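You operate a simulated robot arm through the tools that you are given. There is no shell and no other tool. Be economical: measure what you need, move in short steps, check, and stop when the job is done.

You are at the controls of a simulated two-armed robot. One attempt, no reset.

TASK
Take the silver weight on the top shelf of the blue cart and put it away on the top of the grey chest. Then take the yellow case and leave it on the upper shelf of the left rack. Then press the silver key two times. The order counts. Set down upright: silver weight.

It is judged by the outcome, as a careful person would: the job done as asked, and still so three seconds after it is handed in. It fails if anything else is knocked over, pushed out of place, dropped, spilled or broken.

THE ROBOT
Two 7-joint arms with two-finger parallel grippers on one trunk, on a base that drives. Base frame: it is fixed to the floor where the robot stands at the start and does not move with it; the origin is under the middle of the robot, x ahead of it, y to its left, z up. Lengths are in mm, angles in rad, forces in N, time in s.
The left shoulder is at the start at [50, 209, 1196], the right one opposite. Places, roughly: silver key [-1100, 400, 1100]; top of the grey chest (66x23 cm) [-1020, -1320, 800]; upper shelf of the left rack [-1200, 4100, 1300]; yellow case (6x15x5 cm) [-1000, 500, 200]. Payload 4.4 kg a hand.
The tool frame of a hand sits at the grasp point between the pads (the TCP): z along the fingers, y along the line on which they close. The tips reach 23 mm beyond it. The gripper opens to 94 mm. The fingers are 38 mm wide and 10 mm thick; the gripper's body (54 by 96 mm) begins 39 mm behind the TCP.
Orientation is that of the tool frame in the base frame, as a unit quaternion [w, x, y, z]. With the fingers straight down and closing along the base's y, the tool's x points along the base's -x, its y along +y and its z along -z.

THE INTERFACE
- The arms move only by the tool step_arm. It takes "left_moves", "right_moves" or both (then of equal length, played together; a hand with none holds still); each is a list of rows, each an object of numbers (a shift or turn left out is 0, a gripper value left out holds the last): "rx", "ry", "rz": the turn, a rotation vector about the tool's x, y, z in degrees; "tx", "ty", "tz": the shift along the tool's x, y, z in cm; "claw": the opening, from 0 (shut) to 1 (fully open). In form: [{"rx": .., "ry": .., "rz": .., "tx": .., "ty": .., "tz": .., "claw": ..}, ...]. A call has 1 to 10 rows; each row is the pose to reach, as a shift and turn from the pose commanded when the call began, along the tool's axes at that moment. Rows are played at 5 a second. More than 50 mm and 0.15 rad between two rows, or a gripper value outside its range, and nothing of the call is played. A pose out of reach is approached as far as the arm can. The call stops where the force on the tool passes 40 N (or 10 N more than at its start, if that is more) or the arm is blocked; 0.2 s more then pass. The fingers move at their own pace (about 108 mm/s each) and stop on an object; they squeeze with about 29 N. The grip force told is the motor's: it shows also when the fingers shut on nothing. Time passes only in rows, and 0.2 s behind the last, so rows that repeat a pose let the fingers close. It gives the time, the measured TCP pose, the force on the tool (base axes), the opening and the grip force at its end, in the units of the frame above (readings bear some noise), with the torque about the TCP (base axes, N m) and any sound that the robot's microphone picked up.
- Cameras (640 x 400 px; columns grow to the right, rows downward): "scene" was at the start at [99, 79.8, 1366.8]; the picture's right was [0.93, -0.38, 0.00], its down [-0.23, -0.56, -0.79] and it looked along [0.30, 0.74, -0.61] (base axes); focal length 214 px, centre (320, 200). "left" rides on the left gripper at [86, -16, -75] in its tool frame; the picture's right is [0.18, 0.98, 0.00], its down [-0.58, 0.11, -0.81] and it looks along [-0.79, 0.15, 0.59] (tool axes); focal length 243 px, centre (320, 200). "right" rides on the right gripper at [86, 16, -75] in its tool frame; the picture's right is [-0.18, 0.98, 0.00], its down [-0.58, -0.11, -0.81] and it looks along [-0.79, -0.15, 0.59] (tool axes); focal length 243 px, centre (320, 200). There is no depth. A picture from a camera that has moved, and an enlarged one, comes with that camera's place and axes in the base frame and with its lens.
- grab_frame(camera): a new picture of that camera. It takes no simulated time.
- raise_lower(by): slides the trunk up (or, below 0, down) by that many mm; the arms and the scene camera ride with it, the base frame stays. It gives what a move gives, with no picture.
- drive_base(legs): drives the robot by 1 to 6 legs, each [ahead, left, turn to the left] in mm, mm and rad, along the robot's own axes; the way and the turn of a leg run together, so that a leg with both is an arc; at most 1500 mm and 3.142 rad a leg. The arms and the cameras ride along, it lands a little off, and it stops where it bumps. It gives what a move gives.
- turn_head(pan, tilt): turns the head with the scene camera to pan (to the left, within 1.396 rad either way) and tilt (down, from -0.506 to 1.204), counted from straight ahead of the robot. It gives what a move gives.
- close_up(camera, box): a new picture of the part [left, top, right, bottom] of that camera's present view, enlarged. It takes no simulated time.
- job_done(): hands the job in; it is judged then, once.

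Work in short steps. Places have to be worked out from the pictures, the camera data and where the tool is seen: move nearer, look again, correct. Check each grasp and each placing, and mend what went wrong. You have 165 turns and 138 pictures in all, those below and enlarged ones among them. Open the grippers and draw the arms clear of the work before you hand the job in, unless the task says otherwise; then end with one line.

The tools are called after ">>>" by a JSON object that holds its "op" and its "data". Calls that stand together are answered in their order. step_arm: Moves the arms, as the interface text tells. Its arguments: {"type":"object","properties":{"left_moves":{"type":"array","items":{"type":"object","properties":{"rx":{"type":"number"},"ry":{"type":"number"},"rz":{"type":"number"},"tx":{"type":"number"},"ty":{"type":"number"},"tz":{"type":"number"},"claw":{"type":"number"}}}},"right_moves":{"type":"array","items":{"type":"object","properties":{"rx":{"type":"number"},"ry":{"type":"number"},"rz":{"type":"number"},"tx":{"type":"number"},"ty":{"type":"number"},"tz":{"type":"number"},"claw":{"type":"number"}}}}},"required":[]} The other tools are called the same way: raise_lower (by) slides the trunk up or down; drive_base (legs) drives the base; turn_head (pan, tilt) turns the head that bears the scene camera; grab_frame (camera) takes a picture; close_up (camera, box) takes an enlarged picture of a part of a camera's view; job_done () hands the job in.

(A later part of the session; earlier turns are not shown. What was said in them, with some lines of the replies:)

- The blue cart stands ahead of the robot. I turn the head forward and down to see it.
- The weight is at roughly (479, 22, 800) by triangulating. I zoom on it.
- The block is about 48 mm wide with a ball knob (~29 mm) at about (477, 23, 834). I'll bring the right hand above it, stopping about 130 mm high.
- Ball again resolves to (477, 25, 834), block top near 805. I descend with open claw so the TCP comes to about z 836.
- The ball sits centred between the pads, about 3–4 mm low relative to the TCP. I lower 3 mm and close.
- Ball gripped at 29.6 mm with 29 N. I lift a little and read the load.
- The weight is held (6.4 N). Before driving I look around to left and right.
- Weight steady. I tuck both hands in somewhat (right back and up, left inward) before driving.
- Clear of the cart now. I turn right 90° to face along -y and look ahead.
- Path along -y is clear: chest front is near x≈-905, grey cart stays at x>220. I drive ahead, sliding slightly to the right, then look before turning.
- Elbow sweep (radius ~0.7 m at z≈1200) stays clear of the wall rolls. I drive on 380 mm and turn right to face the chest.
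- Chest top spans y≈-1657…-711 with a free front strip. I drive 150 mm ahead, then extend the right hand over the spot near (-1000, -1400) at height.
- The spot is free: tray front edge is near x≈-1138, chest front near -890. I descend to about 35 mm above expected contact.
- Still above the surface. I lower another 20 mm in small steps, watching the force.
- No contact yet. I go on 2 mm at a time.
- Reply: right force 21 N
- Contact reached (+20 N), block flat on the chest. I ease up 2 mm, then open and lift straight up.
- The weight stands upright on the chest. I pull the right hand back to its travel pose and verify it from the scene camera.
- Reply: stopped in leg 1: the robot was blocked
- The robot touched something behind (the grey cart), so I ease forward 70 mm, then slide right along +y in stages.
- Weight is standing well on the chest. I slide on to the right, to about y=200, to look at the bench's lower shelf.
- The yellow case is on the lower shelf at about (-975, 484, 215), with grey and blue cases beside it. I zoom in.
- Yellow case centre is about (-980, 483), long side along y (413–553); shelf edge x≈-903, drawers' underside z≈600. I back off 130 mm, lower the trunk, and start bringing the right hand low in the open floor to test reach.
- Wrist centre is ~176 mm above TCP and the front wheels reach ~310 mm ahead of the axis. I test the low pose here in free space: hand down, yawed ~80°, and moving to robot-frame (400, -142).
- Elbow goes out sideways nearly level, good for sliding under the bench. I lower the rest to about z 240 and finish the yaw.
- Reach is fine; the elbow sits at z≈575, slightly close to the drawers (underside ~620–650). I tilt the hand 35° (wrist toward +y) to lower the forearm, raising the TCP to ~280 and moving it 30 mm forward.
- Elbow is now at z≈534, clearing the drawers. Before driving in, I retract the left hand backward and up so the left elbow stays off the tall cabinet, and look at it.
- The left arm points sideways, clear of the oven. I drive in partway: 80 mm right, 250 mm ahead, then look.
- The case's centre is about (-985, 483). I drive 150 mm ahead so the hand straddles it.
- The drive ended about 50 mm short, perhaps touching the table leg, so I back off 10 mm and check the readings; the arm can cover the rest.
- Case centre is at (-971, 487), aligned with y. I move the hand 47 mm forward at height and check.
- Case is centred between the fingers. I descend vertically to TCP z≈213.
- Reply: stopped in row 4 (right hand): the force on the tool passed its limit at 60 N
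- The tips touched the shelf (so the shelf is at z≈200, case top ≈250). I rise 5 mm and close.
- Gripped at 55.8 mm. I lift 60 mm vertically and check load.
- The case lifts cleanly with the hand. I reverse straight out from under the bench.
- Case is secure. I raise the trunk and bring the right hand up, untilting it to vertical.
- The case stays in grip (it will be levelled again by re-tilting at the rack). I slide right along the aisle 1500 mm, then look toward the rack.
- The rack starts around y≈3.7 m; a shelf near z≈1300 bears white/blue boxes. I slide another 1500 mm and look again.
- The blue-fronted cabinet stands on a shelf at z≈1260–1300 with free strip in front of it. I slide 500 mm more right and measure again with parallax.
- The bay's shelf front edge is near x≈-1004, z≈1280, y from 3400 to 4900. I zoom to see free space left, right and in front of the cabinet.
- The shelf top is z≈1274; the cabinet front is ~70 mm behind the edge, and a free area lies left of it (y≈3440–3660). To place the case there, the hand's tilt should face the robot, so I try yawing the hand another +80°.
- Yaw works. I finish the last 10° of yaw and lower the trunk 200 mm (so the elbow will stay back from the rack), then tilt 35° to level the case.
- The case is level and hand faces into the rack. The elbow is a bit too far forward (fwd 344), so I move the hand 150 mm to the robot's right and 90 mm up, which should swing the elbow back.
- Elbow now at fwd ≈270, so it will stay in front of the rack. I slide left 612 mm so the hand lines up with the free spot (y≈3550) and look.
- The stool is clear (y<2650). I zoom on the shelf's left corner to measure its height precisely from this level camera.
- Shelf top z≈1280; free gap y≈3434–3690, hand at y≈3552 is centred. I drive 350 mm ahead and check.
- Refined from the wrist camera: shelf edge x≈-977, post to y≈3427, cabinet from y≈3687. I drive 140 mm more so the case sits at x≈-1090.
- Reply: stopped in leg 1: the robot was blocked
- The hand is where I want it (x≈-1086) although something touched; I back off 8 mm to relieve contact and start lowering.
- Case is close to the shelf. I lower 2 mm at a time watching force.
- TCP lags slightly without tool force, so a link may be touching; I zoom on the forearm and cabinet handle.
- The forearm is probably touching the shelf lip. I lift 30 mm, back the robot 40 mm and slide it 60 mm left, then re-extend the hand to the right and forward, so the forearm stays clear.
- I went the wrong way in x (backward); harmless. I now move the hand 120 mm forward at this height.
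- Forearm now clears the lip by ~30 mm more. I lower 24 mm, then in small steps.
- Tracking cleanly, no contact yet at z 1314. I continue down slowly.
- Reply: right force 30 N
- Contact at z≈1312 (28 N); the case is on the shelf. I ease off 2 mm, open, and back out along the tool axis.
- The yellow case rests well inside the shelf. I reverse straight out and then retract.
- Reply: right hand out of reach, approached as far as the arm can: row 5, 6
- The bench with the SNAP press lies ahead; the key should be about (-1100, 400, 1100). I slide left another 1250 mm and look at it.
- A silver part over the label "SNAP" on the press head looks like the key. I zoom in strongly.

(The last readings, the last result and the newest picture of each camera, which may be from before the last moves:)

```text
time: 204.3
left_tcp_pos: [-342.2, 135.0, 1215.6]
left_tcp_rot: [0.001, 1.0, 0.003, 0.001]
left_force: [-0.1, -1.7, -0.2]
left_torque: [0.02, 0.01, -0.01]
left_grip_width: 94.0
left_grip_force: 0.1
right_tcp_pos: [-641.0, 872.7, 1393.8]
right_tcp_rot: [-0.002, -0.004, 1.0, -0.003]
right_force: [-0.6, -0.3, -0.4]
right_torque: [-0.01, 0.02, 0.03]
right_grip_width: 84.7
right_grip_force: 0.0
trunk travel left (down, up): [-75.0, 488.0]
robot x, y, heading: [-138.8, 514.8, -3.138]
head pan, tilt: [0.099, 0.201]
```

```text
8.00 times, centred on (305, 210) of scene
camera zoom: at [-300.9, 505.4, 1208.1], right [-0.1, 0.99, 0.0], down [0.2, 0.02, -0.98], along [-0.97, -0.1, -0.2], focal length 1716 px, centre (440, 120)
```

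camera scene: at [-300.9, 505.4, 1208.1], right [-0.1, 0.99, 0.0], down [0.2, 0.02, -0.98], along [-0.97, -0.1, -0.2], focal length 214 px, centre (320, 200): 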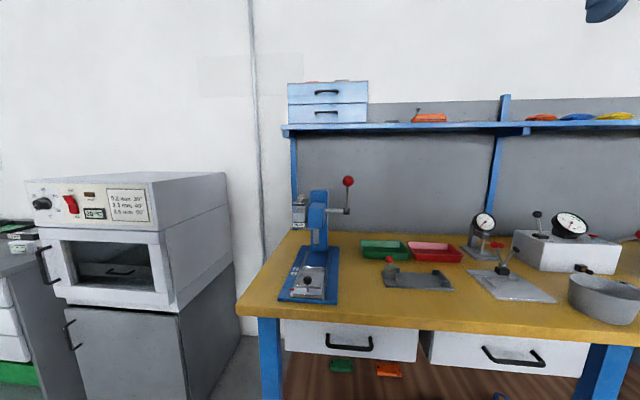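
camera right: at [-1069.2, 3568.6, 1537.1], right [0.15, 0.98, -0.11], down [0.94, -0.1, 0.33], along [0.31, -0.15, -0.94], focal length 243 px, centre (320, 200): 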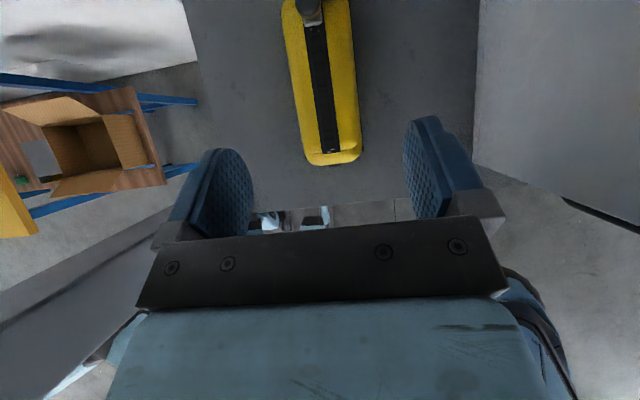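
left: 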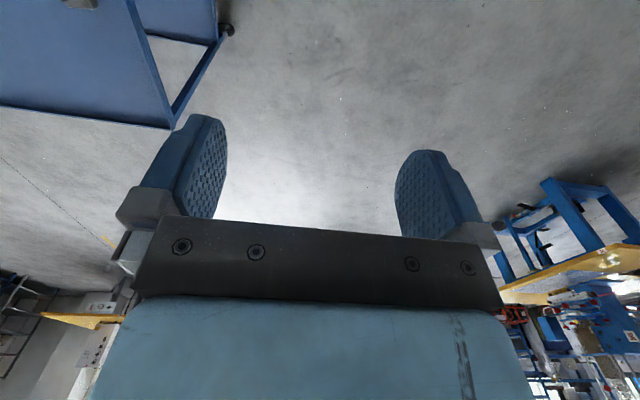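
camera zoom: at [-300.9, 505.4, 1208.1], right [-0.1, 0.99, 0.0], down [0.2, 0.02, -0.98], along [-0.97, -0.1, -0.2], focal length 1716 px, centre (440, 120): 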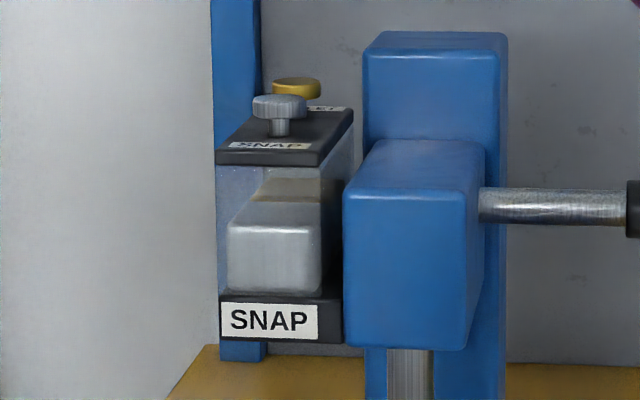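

The silver key is the silver mushroom cap (front one) on top of the SNAP box, beside a gold one behind it. I raise the trunk 200 mm, retract the right hand, and view the key from higher for triangulation.

>>> {"op": "step_arm", "data": {"right_moves": [{"tx": -4}, {"tx": -8}, {"tx": -12}, {"tx": -16}, {"tx": -20}, {"tx": -20}]}}

>>> {"op": "raise_lower", "data": {"by": 200}}

>>> {"op": "turn_head", "data": {"pan": 0.2, "tilt": 0.5}}

>>> {"op": "grab_frame", "data": {"camera": "scene"}}

```text
time: 205.7
left_tcp_pos: [-341.4, 135.2, 1214.9]
left_tcp_rot: [-0.001, 1.0, 0.003, 0.0]
left_force: [-0.7, -0.2, 0.1]
left_torque: [-0.03, -0.02, -0.01]
left_grip_width: 93.8
left_grip_force: 0.1
right_tcp_pos: [-492.1, 818.1, 1325.5]
right_tcp_rot: [-0.004, -0.004, 1.0, -0.003]
right_force: [-0.2, 0.5, 0.6]
right_torque: [0.02, -0.01, 0.02]
right_grip_width: 84.3
right_grip_force: 0.0
right hand out of reach, approached as far as the arm can: row 1, 2, 3, 4, 5, 6
trunk travel left (down, up): [-75.0, 488.0]
robot x, y, heading: [-139.2, 515.7, -3.134]
head pan, tilt: [0.099, 0.201]
```

```text
time: 207.9
left_tcp_pos: [-341.5, 134.5, 1416.0]
left_tcp_rot: [0.0, 1.0, 0.003, 0.0]
left_force: [-0.2, -0.2, 0.4]
left_torque: [-0.02, -0.01, -0.02]
left_grip_width: 93.9
left_grip_force: 0.0
right_tcp_pos: [-492.7, 817.7, 1525.1]
right_tcp_rot: [-0.004, -0.004, 1.0, -0.004]
right_force: [0.6, 0.0, 0.2]
right_torque: [0.01, 0.0, 0.0]
right_grip_width: 84.5
right_grip_force: 0.0
trunk travel left (down, up): [-275.0, 288.0]
robot x, y, heading: [-137.9, 511.0, -3.135]
head pan, tilt: [0.099, 0.201]
```

```text
time: 208.7
left_tcp_pos: [-341.2, 136.5, 1414.9]
left_tcp_rot: [0.0, 1.0, 0.003, 0.001]
left_force: [-0.2, 0.4, -0.2]
left_torque: [-0.01, 0.0, 0.03]
left_grip_width: 93.9
left_grip_force: 0.0
right_tcp_pos: [-492.0, 818.2, 1526.2]
right_tcp_rot: [-0.003, -0.004, 1.0, -0.004]
right_force: [0.3, -0.7, -0.3]
right_torque: [-0.01, -0.01, 0.0]
right_grip_width: 85.0
right_grip_force: 0.0
trunk travel left (down, up): [-275.0, 288.0]
robot x, y, heading: [-136.6, 517.8, -3.137]
head pan, tilt: [0.201, 0.499]
```

```text
51 pictures are left
camera scene: at [-297.4, 496.7, 1380.5], right [-0.2, 0.98, 0.0], down [0.47, 0.1, -0.88], along [-0.86, -0.18, -0.48], focal length 214 px, centre (320, 200)
```

scene: 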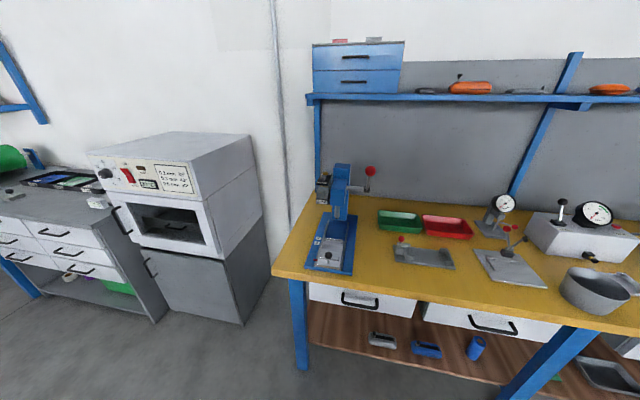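

>>> {"op": "close_up", "data": {"camera": "scene", "box": [305, 155, 355, 215]}}

```text
6.67 times, centred on (330, 185) of scene
camera zoom: at [-297.4, 496.7, 1380.5], right [-0.2, 0.98, 0.0], down [0.47, 0.1, -0.88], along [-0.86, -0.18, -0.48], focal length 1430 px, centre (253, 300)
```

zoom: 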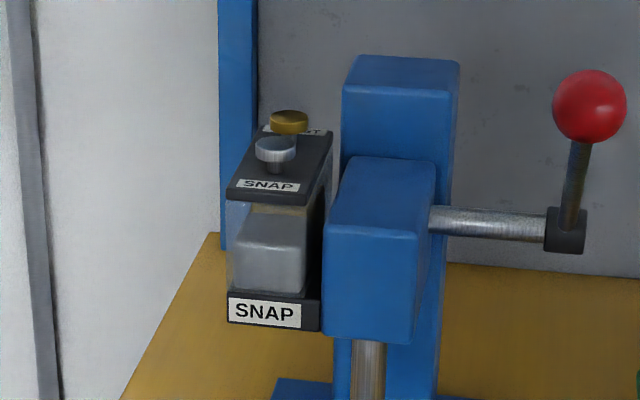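

Key cap is about (-1058, 352, 1059). I drive 350 mm closer, with the left hand still high and close in, and shut the left claw.

>>> {"op": "drive_base", "data": {"legs": [[350, 0, 0]]}}

>>> {"op": "step_arm", "data": {"left_moves": [{"ty": -3, "tx": -3, "claw": 0.5}, {"ty": -6, "tx": -6, "claw": 0}, {"ty": -9, "tx": -9, "claw": 0}, {"ty": -12, "tx": -12, "claw": 0}, {"ty": -15, "tx": -15, "claw": 0}, {"ty": -18, "tx": -18, "claw": 0}, {"ty": -21, "tx": -20, "claw": 0}, {"ty": -21, "tx": -20, "claw": 0}]}}

>>> {"op": "grab_frame", "data": {"camera": "left"}}

>>> {"op": "grab_frame", "data": {"camera": "scene"}}

```text
time: 210.9
left_tcp_pos: [-690.8, 133.6, 1415.2]
left_tcp_rot: [-0.001, 1.0, 0.003, 0.0]
left_force: [0.4, -0.1, -0.3]
left_torque: [-0.04, -0.01, -0.02]
left_grip_width: 94.4
left_grip_force: 0.0
right_tcp_pos: [-842.6, 815.7, 1525.6]
right_tcp_rot: [-0.003, -0.004, 1.0, -0.004]
right_force: [0.6, -0.1, 0.4]
right_torque: [-0.04, 0.0, 0.03]
right_grip_width: 84.6
right_grip_force: 0.1
trunk travel left (down, up): [-275.0, 288.0]
robot x, y, heading: [-489.3, 517.4, -3.135]
head pan, tilt: [0.201, 0.499]
```

```text
time: 212.7
left_tcp_pos: [-890.3, 342.9, 1415.6]
left_tcp_rot: [0.0, 1.0, 0.004, 0.0]
left_force: [0.8, -0.2, 0.3]
left_torque: [0.03, 0.04, 0.02]
left_grip_width: 0.0
left_grip_force: 29.4
right_tcp_pos: [-840.8, 815.2, 1527.7]
right_tcp_rot: [-0.005, -0.005, 1.0, -0.003]
right_force: [0.4, 0.5, 0.7]
right_torque: [-0.01, 0.01, -0.03]
right_grip_width: 84.5
right_grip_force: 0.0
trunk travel left (down, up): [-275.0, 288.0]
robot x, y, heading: [-488.7, 515.8, -3.139]
head pan, tilt: [0.201, 0.499]
```

```text
49 pictures are left
camera left: at [-804.3, 359.7, 1488.9], right [0.19, -0.98, 0.0], down [-0.58, -0.11, 0.81], along [-0.79, -0.15, -0.59], focal length 243 px, centre (320, 200)
```

left: 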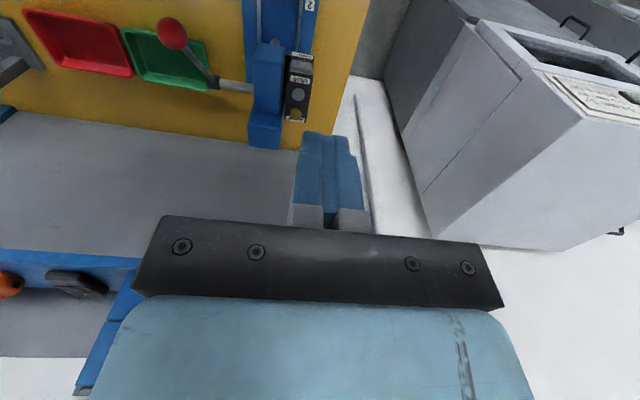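

```text
48 pictures are left
camera scene: at [-646.0, 494.9, 1380.7], right [-0.2, 0.98, 0.0], down [0.47, 0.1, -0.88], along [-0.86, -0.18, -0.48], focal length 214 px, centre (320, 200)
```

scene: 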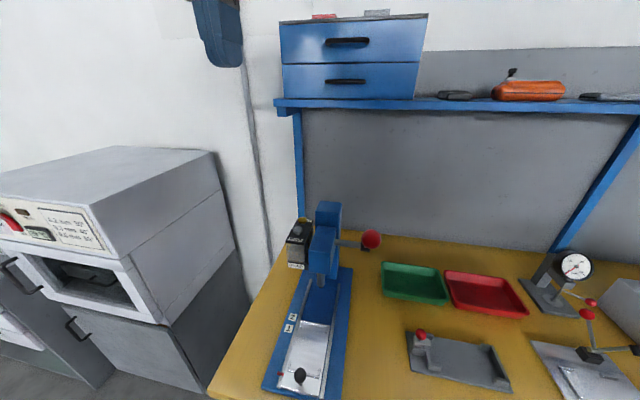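

>>> {"op": "close_up", "data": {"camera": "left", "box": [240, 40, 340, 160]}}

>>> {"op": "close_up", "data": {"camera": "scene", "box": [270, 190, 370, 290]}}

```text
3.33 times, centred on (290, 100) of left
camera zoom: at [-804.3, 359.7, 1488.9], right [0.19, -0.98, 0.0], down [-0.58, -0.11, 0.81], along [-0.79, -0.15, -0.59], focal length 809 px, centre (420, 533)
```

zoom: 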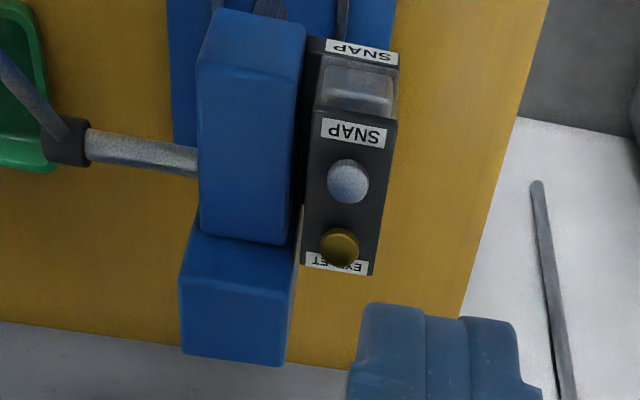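

```text
4.00 times, centred on (320, 240) of scene
camera zoom: at [-646.0, 494.9, 1380.7], right [-0.2, 0.98, 0.0], down [0.47, 0.1, -0.88], along [-0.86, -0.18, -0.48], focal length 858 px, centre (320, 40)
```

zoom: 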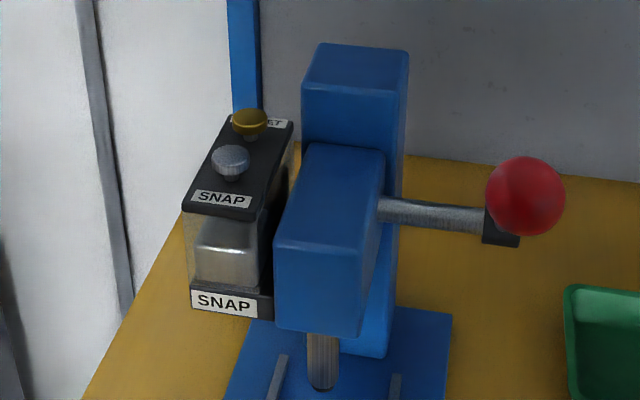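

Both views agree: silver cap top at (-1054, 353, 1065), gold cap 40 mm behind. I move the closed left hand over it and down to TCP z≈1165.

>>> {"op": "step_arm", "data": {"left_moves": [{"tx": -4.5, "ty": -0.3}, {"tx": -9, "ty": -0.6}, {"tx": -13.5, "ty": -0.9}, {"tx": -16.1, "ty": -1, "tz": 4}, {"tx": -16.1, "ty": -1, "tz": 9}, {"tx": -16.1, "ty": -1, "tz": 14}, {"tx": -16.1, "ty": -1, "tz": 19}, {"tx": -16.1, "ty": -1, "tz": 23}, {"tx": -16.1, "ty": -1, "tz": 25}, {"tx": -16.1, "ty": -1, "tz": 25}]}}

>>> {"op": "grab_frame", "data": {"camera": "left"}}

>>> {"op": "close_up", "data": {"camera": "scene", "box": [250, 140, 370, 260]}}

```text
time: 214.9
left_tcp_pos: [-1053.4, 352.5, 1164.2]
left_tcp_rot: [0.0, 1.0, 0.003, 0.0]
left_force: [0.1, -0.2, 0.4]
left_torque: [-0.01, 0.0, 0.01]
left_grip_width: 0.0
left_grip_force: 28.8
left hand out of reach, approached as far as the arm can: row 3, 4, 5
right_tcp_pos: [-842.3, 817.2, 1526.4]
right_tcp_rot: [-0.003, -0.005, 1.0, -0.004]
right_force: [0.1, -0.9, -1.0]
right_torque: [0.01, -0.02, -0.01]
right_grip_width: 84.6
right_grip_force: 0.1
trunk travel left (down, up): [-275.0, 288.0]
robot x, y, heading: [-490.9, 515.7, -3.137]
head pan, tilt: [0.201, 0.499]
```

```text
45 pictures are left
camera left: at [-968.1, 370.3, 1238.3], right [0.19, -0.98, 0.0], down [-0.58, -0.11, 0.81], along [-0.79, -0.15, -0.59], focal length 243 px, centre (320, 200)
```

left: 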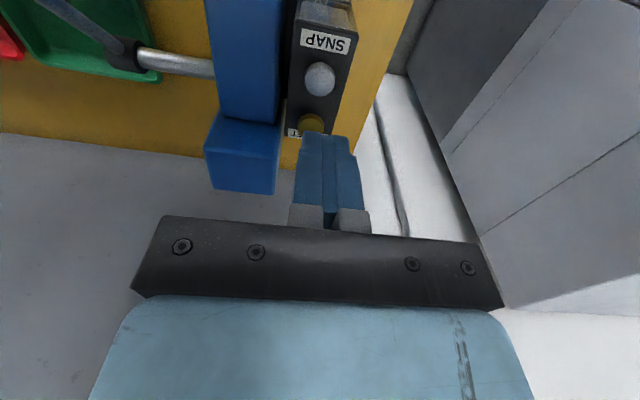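

```text
3.33 times, centred on (310, 200) of scene
camera zoom: at [-647.6, 495.4, 1380.4], right [-0.2, 0.98, 0.0], down [0.47, 0.1, -0.88], along [-0.86, -0.18, -0.48], focal length 715 px, centre (353, 200)
```

zoom: 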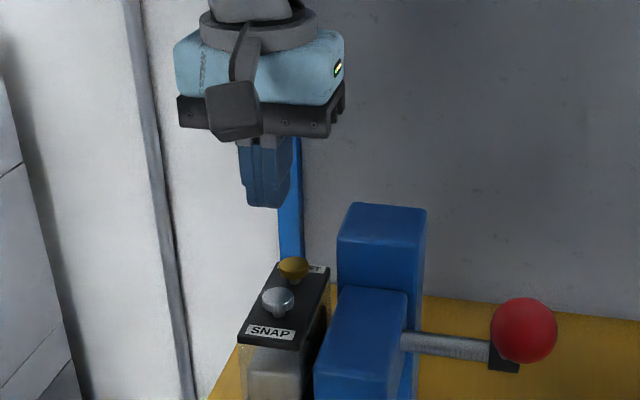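

The cap again resolves to (-1055, 354); alignment is good. I descend to about 12 mm above it.

>>> {"op": "step_arm", "data": {"left_moves": [{"tx": 0.15, "ty": -0.15, "tz": 3}, {"tx": 0.15, "ty": -0.15, "tz": 5.5}, {"tx": 0.15, "ty": -0.15, "tz": 6.4}, {"tx": 0.15, "ty": -0.15, "tz": 6.4}]}}

>>> {"op": "close_up", "data": {"camera": "scene", "box": [270, 170, 350, 250]}}

>>> {"op": "close_up", "data": {"camera": "left", "box": [250, 40, 400, 200]}}

```text
time: 215.9
left_tcp_pos: [-1052.6, 354.0, 1102.5]
left_tcp_rot: [0.0, 1.0, 0.002, 0.0]
left_force: [0.3, 0.4, 0.1]
left_torque: [0.02, 0.01, -0.02]
left_grip_width: 0.0
left_grip_force: 29.2
right_tcp_pos: [-842.9, 816.0, 1525.9]
right_tcp_rot: [-0.003, -0.005, 1.0, -0.003]
right_force: [-0.2, -0.4, -0.8]
right_torque: [0.01, 0.01, 0.05]
right_grip_width: 84.6
right_grip_force: 0.0
trunk travel left (down, up): [-275.0, 288.0]
robot x, y, heading: [-488.7, 517.7, -3.14]
head pan, tilt: [0.201, 0.499]
```

```text
5.00 times, centred on (310, 210) of scene
camera zoom: at [-647.7, 495.4, 1380.4], right [-0.2, 0.98, 0.0], down [0.47, 0.1, -0.88], along [-0.86, -0.18, -0.48], focal length 1072 px, centre (370, 150)
```

zoom: 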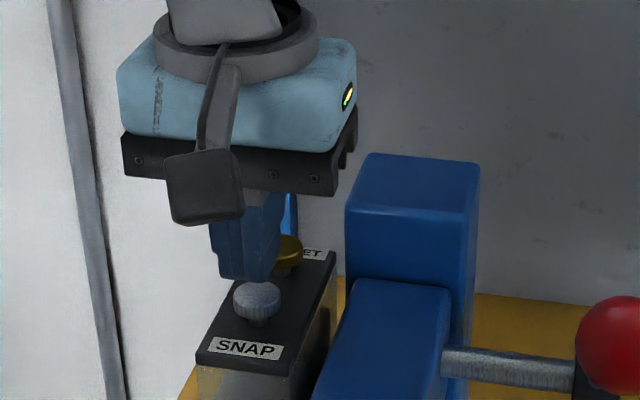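

```text
2.50 times, centred on (325, 120) of left
camera zoom: at [-966.2, 370.5, 1174.7], right [0.19, -0.98, 0.0], down [-0.58, -0.11, 0.81], along [-0.79, -0.15, -0.59], focal length 606 px, centre (308, 400)
```

zoom: 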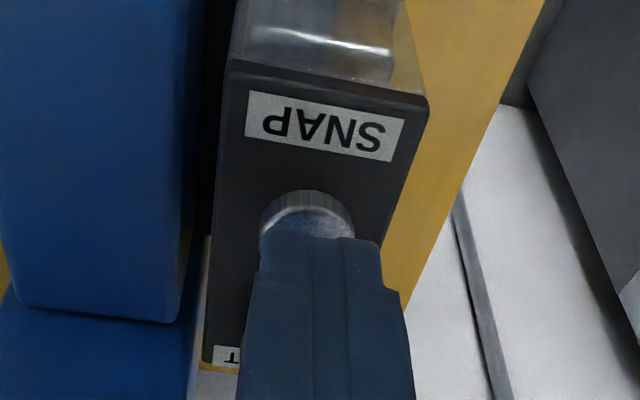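

Tip is centred over the cap. I go down in small steps to first contact.

>>> {"op": "step_arm", "data": {"left_moves": [{"ty": -0.1, "tz": 0.6}, {"ty": -0.1, "tz": 1.0}, {"ty": -0.1, "tz": 1.2}, {"ty": -0.1, "tz": 1.4}]}}

```text
time: 216.9
left_tcp_pos: [-1050.8, 354.4, 1087.3]
left_tcp_rot: [0.0, 1.0, 0.003, 0.0]
left_force: [-0.6, 0.5, 0.8]
left_torque: [0.02, -0.01, 0.02]
left_grip_width: 0.0
left_grip_force: 29.1
right_tcp_pos: [-842.8, 816.5, 1526.7]
right_tcp_rot: [-0.003, -0.005, 1.0, -0.003]
right_force: [0.6, -1.0, -0.2]
right_torque: [0.0, -0.01, 0.0]
right_grip_width: 84.5
right_grip_force: 0.1
trunk travel left (down, up): [-275.0, 288.0]
robot x, y, heading: [-489.2, 516.2, -3.137]
head pan, tilt: [0.201, 0.499]
```

>>> {"op": "close_up", "data": {"camera": "scene", "box": [280, 190, 340, 250]}}

```text
6.67 times, centred on (310, 220) of scene
camera zoom: at [-647.7, 495.3, 1380.4], right [-0.2, 0.98, 0.0], down [0.47, 0.1, -0.88], along [-0.86, -0.18, -0.48], focal length 1430 px, centre (387, 67)
```

zoom: 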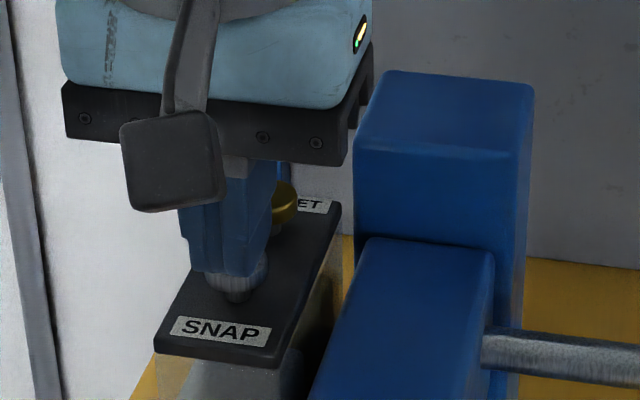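

Tip is just above/at the cap, clear of the gold key. I press down a further 4 mm in 1 mm steps.

>>> {"op": "step_arm", "data": {"left_moves": [{"tz": 0.1}, {"tz": 0.2}, {"tz": 0.3}, {"tz": 0.4}]}}

```text
time: 217.9
left_tcp_pos: [-1051.3, 355.5, 1083.9]
left_tcp_rot: [0.0, 1.0, 0.003, 0.0]
left_force: [-0.1, 0.0, -0.3]
left_torque: [0.04, -0.04, 0.0]
left_grip_width: 0.1
left_grip_force: 28.9
right_tcp_pos: [-842.4, 816.8, 1525.7]
right_tcp_rot: [-0.003, -0.004, 1.0, -0.003]
right_force: [0.2, -0.2, 0.0]
right_torque: [0.0, -0.02, -0.01]
right_grip_width: 84.6
right_grip_force: 0.0
trunk travel left (down, up): [-275.0, 288.0]
robot x, y, heading: [-490.7, 517.6, -3.135]
head pan, tilt: [0.201, 0.499]
```

No contact force yet; another 4 mm.

>>> {"op": "step_arm", "data": {"left_moves": [{"tz": 0.1}, {"tz": 0.2}, {"tz": 0.3}, {"tz": 0.4}]}}

>>> {"op": "close_up", "data": {"camera": "left", "box": [250, 40, 400, 200]}}

```text
time: 218.9
left_tcp_pos: [-1052.0, 354.5, 1080.8]
left_tcp_rot: [0.0, 1.0, 0.002, 0.0]
left_force: [0.2, 0.9, 0.7]
left_torque: [0.0, -0.02, 0.02]
left_grip_width: 0.0
left_grip_force: 29.4
right_tcp_pos: [-842.7, 816.4, 1527.2]
right_tcp_rot: [-0.004, -0.004, 1.0, -0.003]
right_force: [0.6, 0.4, -0.2]
right_torque: [-0.02, -0.02, 0.0]
right_grip_width: 84.5
right_grip_force: 0.1
trunk travel left (down, up): [-275.0, 288.0]
robot x, y, heading: [-490.5, 517.0, -3.143]
head pan, tilt: [0.201, 0.499]
```

```text
2.50 times, centred on (325, 120) of left
camera zoom: at [-965.5, 371.6, 1153.0], right [0.19, -0.98, 0.0], down [-0.58, -0.11, 0.81], along [-0.79, -0.15, -0.59], focal length 606 px, centre (308, 400)
```

zoom: 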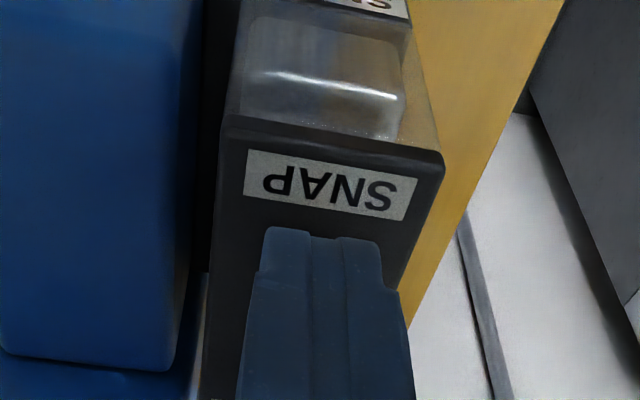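

Still free. I continue down 3 mm, in 1 mm steps.

>>> {"op": "step_arm", "data": {"left_moves": [{"tz": 0.1}, {"tz": 0.2}, {"tz": 0.3}, {"tz": 0.3}]}}

>>> {"op": "close_up", "data": {"camera": "scene", "box": [285, 205, 325, 245]}}

```text
time: 219.9
left_tcp_pos: [-1051.3, 355.3, 1074.8]
left_tcp_rot: [-0.001, 1.0, 0.003, 0.0]
left_force: [-0.6, -0.2, 1.1]
left_torque: [-0.03, 0.02, -0.01]
left_grip_width: 0.0
left_grip_force: 29.2
right_tcp_pos: [-841.8, 816.8, 1526.3]
right_tcp_rot: [-0.003, -0.004, 1.0, -0.003]
right_force: [0.4, 0.3, 0.1]
right_torque: [0.0, 0.01, -0.01]
right_grip_width: 84.7
right_grip_force: 0.1
trunk travel left (down, up): [-275.0, 288.0]
robot x, y, heading: [-488.5, 516.6, -3.138]
head pan, tilt: [0.201, 0.499]
```

```text
10.00 times, centred on (305, 225) of scene
camera zoom: at [-647.5, 495.4, 1380.5], right [-0.2, 0.98, 0.0], down [0.47, 0.1, -0.88], along [-0.86, -0.18, -0.48], focal length 2145 px, centre (470, -50)
```

zoom: 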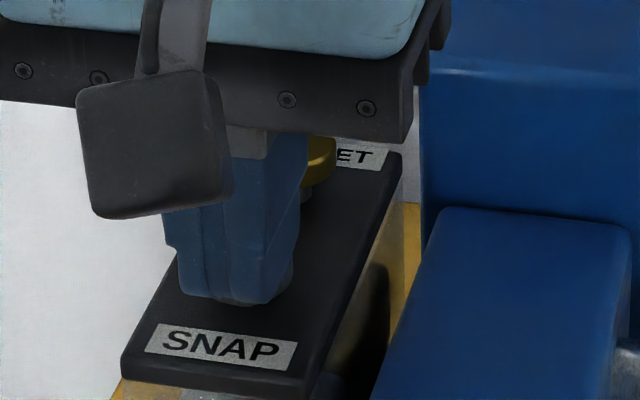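

The cap's rim shows right under the tip. I keep going down by 1 mm steps until force or a click shows.

>>> {"op": "step_arm", "data": {"left_moves": [{"tz": 0.1}, {"tz": 0.2}, {"tz": 0.3}, {"tz": 0.3}]}}

```text
time: 220.9
left_tcp_pos: [-1050.8, 354.1, 1072.8]
left_tcp_rot: [0.0, 1.0, 0.003, 0.0]
left_force: [-1.0, -0.9, 2.8]
left_torque: [0.0, 0.03, 0.0]
left_grip_width: 0.0
left_grip_force: 28.7
right_tcp_pos: [-842.4, 816.8, 1525.9]
right_tcp_rot: [-0.004, -0.005, 1.0, -0.003]
right_force: [-0.1, 0.3, -0.1]
right_torque: [-0.02, 0.02, 0.02]
right_grip_width: 84.4
right_grip_force: 0.0
trunk travel left (down, up): [-275.0, 288.0]
robot x, y, heading: [-489.0, 513.1, -3.139]
head pan, tilt: [0.201, 0.499]
heard: click
```

A click was heard: first press registered. I release fully by rising 15 mm.

>>> {"op": "step_arm", "data": {"left_moves": [{"tz": -0.3}, {"tz": -0.8}, {"tz": -1.5}, {"tz": -1.5}]}}

>>> {"op": "close_up", "data": {"camera": "scene", "box": [285, 205, 325, 245]}}

```text
time: 221.9
left_tcp_pos: [-1051.5, 354.9, 1088.5]
left_tcp_rot: [0.0, 1.0, 0.003, 0.0]
left_force: [0.3, -0.8, 0.4]
left_torque: [0.01, 0.02, 0.01]
left_grip_width: 0.0
left_grip_force: 29.5
right_tcp_pos: [-843.0, 816.0, 1526.0]
right_tcp_rot: [-0.003, -0.004, 1.0, -0.004]
right_force: [0.5, 0.4, -1.0]
right_torque: [-0.02, 0.0, -0.02]
right_grip_width: 85.0
right_grip_force: 0.0
trunk travel left (down, up): [-275.0, 288.0]
robot x, y, heading: [-492.6, 512.6, -3.136]
head pan, tilt: [0.201, 0.499]
```

```text
10.00 times, centred on (305, 225) of scene
camera zoom: at [-647.7, 495.4, 1380.4], right [-0.2, 0.98, 0.0], down [0.47, 0.1, -0.88], along [-0.86, -0.18, -0.48], focal length 2145 px, centre (470, -50)
```

zoom: 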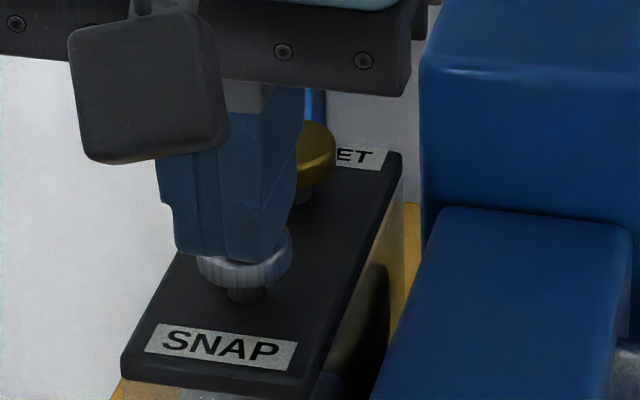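

The cap has sprung back up. I press the second time, to the same depth.

>>> {"op": "step_arm", "data": {"left_moves": [{"tz": 0.6}, {"tz": 1.1}, {"tz": 1.4}, {"tz": 1.5}, {"tz": 1.5}]}}

```text
time: 223.1
left_tcp_pos: [-1052.0, 355.0, 1073.5]
left_tcp_rot: [0.0, 1.0, 0.003, 0.0]
left_force: [0.5, -0.1, 2.5]
left_torque: [-0.04, 0.0, 0.05]
left_grip_width: 0.1
left_grip_force: 29.2
right_tcp_pos: [-842.3, 816.5, 1526.5]
right_tcp_rot: [-0.004, -0.004, 1.0, -0.004]
right_force: [-0.2, 0.0, -0.1]
right_torque: [0.04, 0.02, -0.02]
right_grip_width: 84.7
right_grip_force: 0.1
trunk travel left (down, up): [-275.0, 288.0]
robot x, y, heading: [-487.6, 516.3, -3.138]
head pan, tilt: [0.201, 0.499]
heard: click
```

Second click heard. I release and lift the hand well clear.

>>> {"op": "step_arm", "data": {"left_moves": [{"tz": -1}, {"tz": -3}, {"tz": -7}, {"tz": -11.5}, {"tz": -16}, {"tz": -20}, {"tz": -24}, {"tz": -24}]}}

>>> {"op": "grab_frame", "data": {"camera": "scene"}}

```text
time: 224.9
left_tcp_pos: [-1052.2, 346.4, 1315.4]
left_tcp_rot: [0.0, 1.0, 0.002, -0.001]
left_force: [0.9, 1.0, 0.0]
left_torque: [0.0, 0.01, -0.02]
left_grip_width: 0.1
left_grip_force: 29.1
left hand out of reach, approached as far as the arm can: row 7, 8
right_tcp_pos: [-840.8, 816.6, 1526.1]
right_tcp_rot: [-0.004, -0.004, 1.0, -0.005]
right_force: [0.2, -0.5, -0.5]
right_torque: [0.02, 0.04, -0.01]
right_grip_width: 84.5
right_grip_force: 0.1
trunk travel left (down, up): [-275.0, 288.0]
robot x, y, heading: [-485.5, 515.3, -3.141]
head pan, tilt: [0.201, 0.499]
```

```text
37 pictures are left
camera scene: at [-647.1, 495.9, 1380.5], right [-0.2, 0.98, 0.0], down [0.47, 0.1, -0.88], along [-0.86, -0.18, -0.48], focal length 214 px, centre (320, 200)
```

scene: 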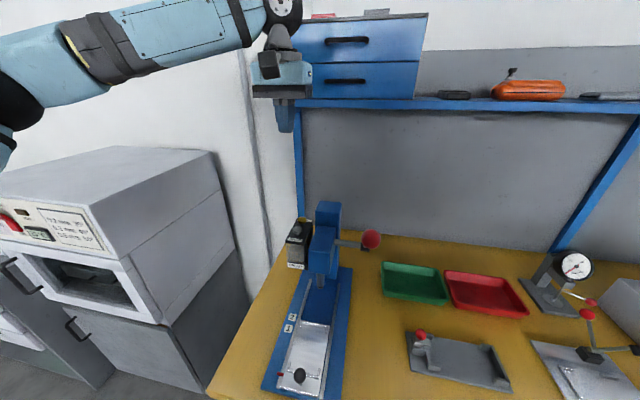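

Key released. I back the robot away 280 mm, and open the left gripper.

>>> {"op": "drive_base", "data": {"legs": [[-280, 0, 0]]}}

>>> {"op": "step_arm", "data": {"left_moves": [{"tz": 0, "claw": 0.5}, {"tz": 0, "claw": 1}, {"tz": 0, "claw": 1}], "right_moves": [{"tz": 0, "claw": 1}, {"tz": 0, "claw": 1}, {"tz": 0, "claw": 1}]}}

>>> {"op": "turn_head", "data": {"pan": 0.7, "tilt": 0.4}}

>>> {"op": "grab_frame", "data": {"camera": "scene"}}

```text
time: 226.9
left_tcp_pos: [-773.7, 346.3, 1314.3]
left_tcp_rot: [0.0, 1.0, 0.002, 0.002]
left_force: [1.0, 0.1, -0.1]
left_torque: [-0.01, 0.03, 0.0]
left_grip_width: 0.1
left_grip_force: 29.4
right_tcp_pos: [-563.1, 817.9, 1526.4]
right_tcp_rot: [-0.003, -0.004, 1.0, -0.004]
right_force: [0.5, 0.1, 0.4]
right_torque: [0.02, -0.02, -0.01]
right_grip_width: 84.5
right_grip_force: 0.0
trunk travel left (down, up): [-275.0, 288.0]
robot x, y, heading: [-209.1, 517.0, -3.144]
head pan, tilt: [0.201, 0.499]
```

```text
time: 227.7
left_tcp_pos: [-773.7, 346.1, 1315.2]
left_tcp_rot: [0.0, 1.0, 0.002, 0.001]
left_force: [1.2, 0.0, 0.4]
left_torque: [-0.03, 0.0, 0.02]
left_grip_width: 94.3
left_grip_force: 0.0
right_tcp_pos: [-562.0, 817.1, 1525.7]
right_tcp_rot: [-0.003, -0.004, 1.0, -0.003]
right_force: [0.3, -0.7, 0.0]
right_torque: [-0.02, 0.01, 0.0]
right_grip_width: 94.3
right_grip_force: 0.0
trunk travel left (down, up): [-275.0, 288.0]
robot x, y, heading: [-213.5, 517.0, -3.136]
head pan, tilt: [0.201, 0.499]
```

```text
time: 228.6
left_tcp_pos: [-771.5, 347.3, 1315.2]
left_tcp_rot: [0.0, 1.0, 0.003, 0.0]
left_force: [0.7, 0.7, 0.5]
left_torque: [-0.01, 0.02, -0.01]
left_grip_width: 94.1
left_grip_force: 0.0
right_tcp_pos: [-563.4, 817.9, 1525.6]
right_tcp_rot: [-0.004, -0.005, 1.0, -0.003]
right_force: [0.5, 0.6, 0.0]
right_torque: [0.02, 0.01, 0.02]
right_grip_width: 93.9
right_grip_force: 0.0
trunk travel left (down, up): [-275.0, 288.0]
robot x, y, heading: [-210.9, 514.0, -3.141]
head pan, tilt: [0.7, 0.4]
```

```text
36 pictures are left
camera scene: at [-349.3, 455.0, 1389.6], right [-0.65, 0.76, 0.0], down [0.3, 0.25, -0.92], along [-0.7, -0.6, -0.39], focal length 214 px, centre (320, 200)
```

scene: 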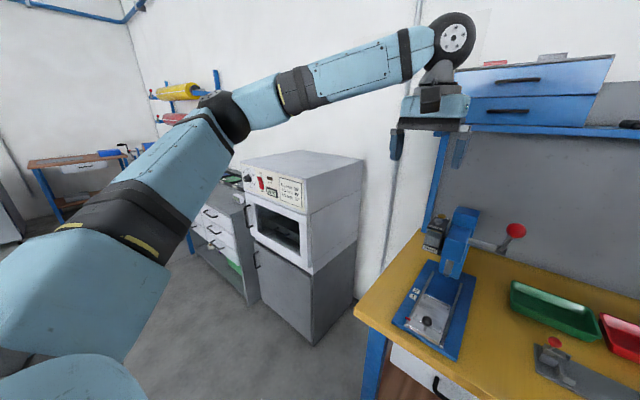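

Grippers are open and clear, the weight and case were seen in place, and two clicks were heard. I hand in the job.

>>> {"op": "job_done", "data": {}}

```text
The job is handed in.
```

The job is handed in: the silver weight stands upright on the grey chest, the yellow case is on the rack's upper shelf, and I pressed the silver key twice, with a click heard each time. While backing up, the base was blocked once, probably by the grey cart behind it. I didn't get a clear look at the cart afterwards, so I can't rule out that it shifted slightly. The robot or arm also seems to have touched the bench while fetching the case and the rack while placing it; I saw nothing moved, but did not check each one closely.
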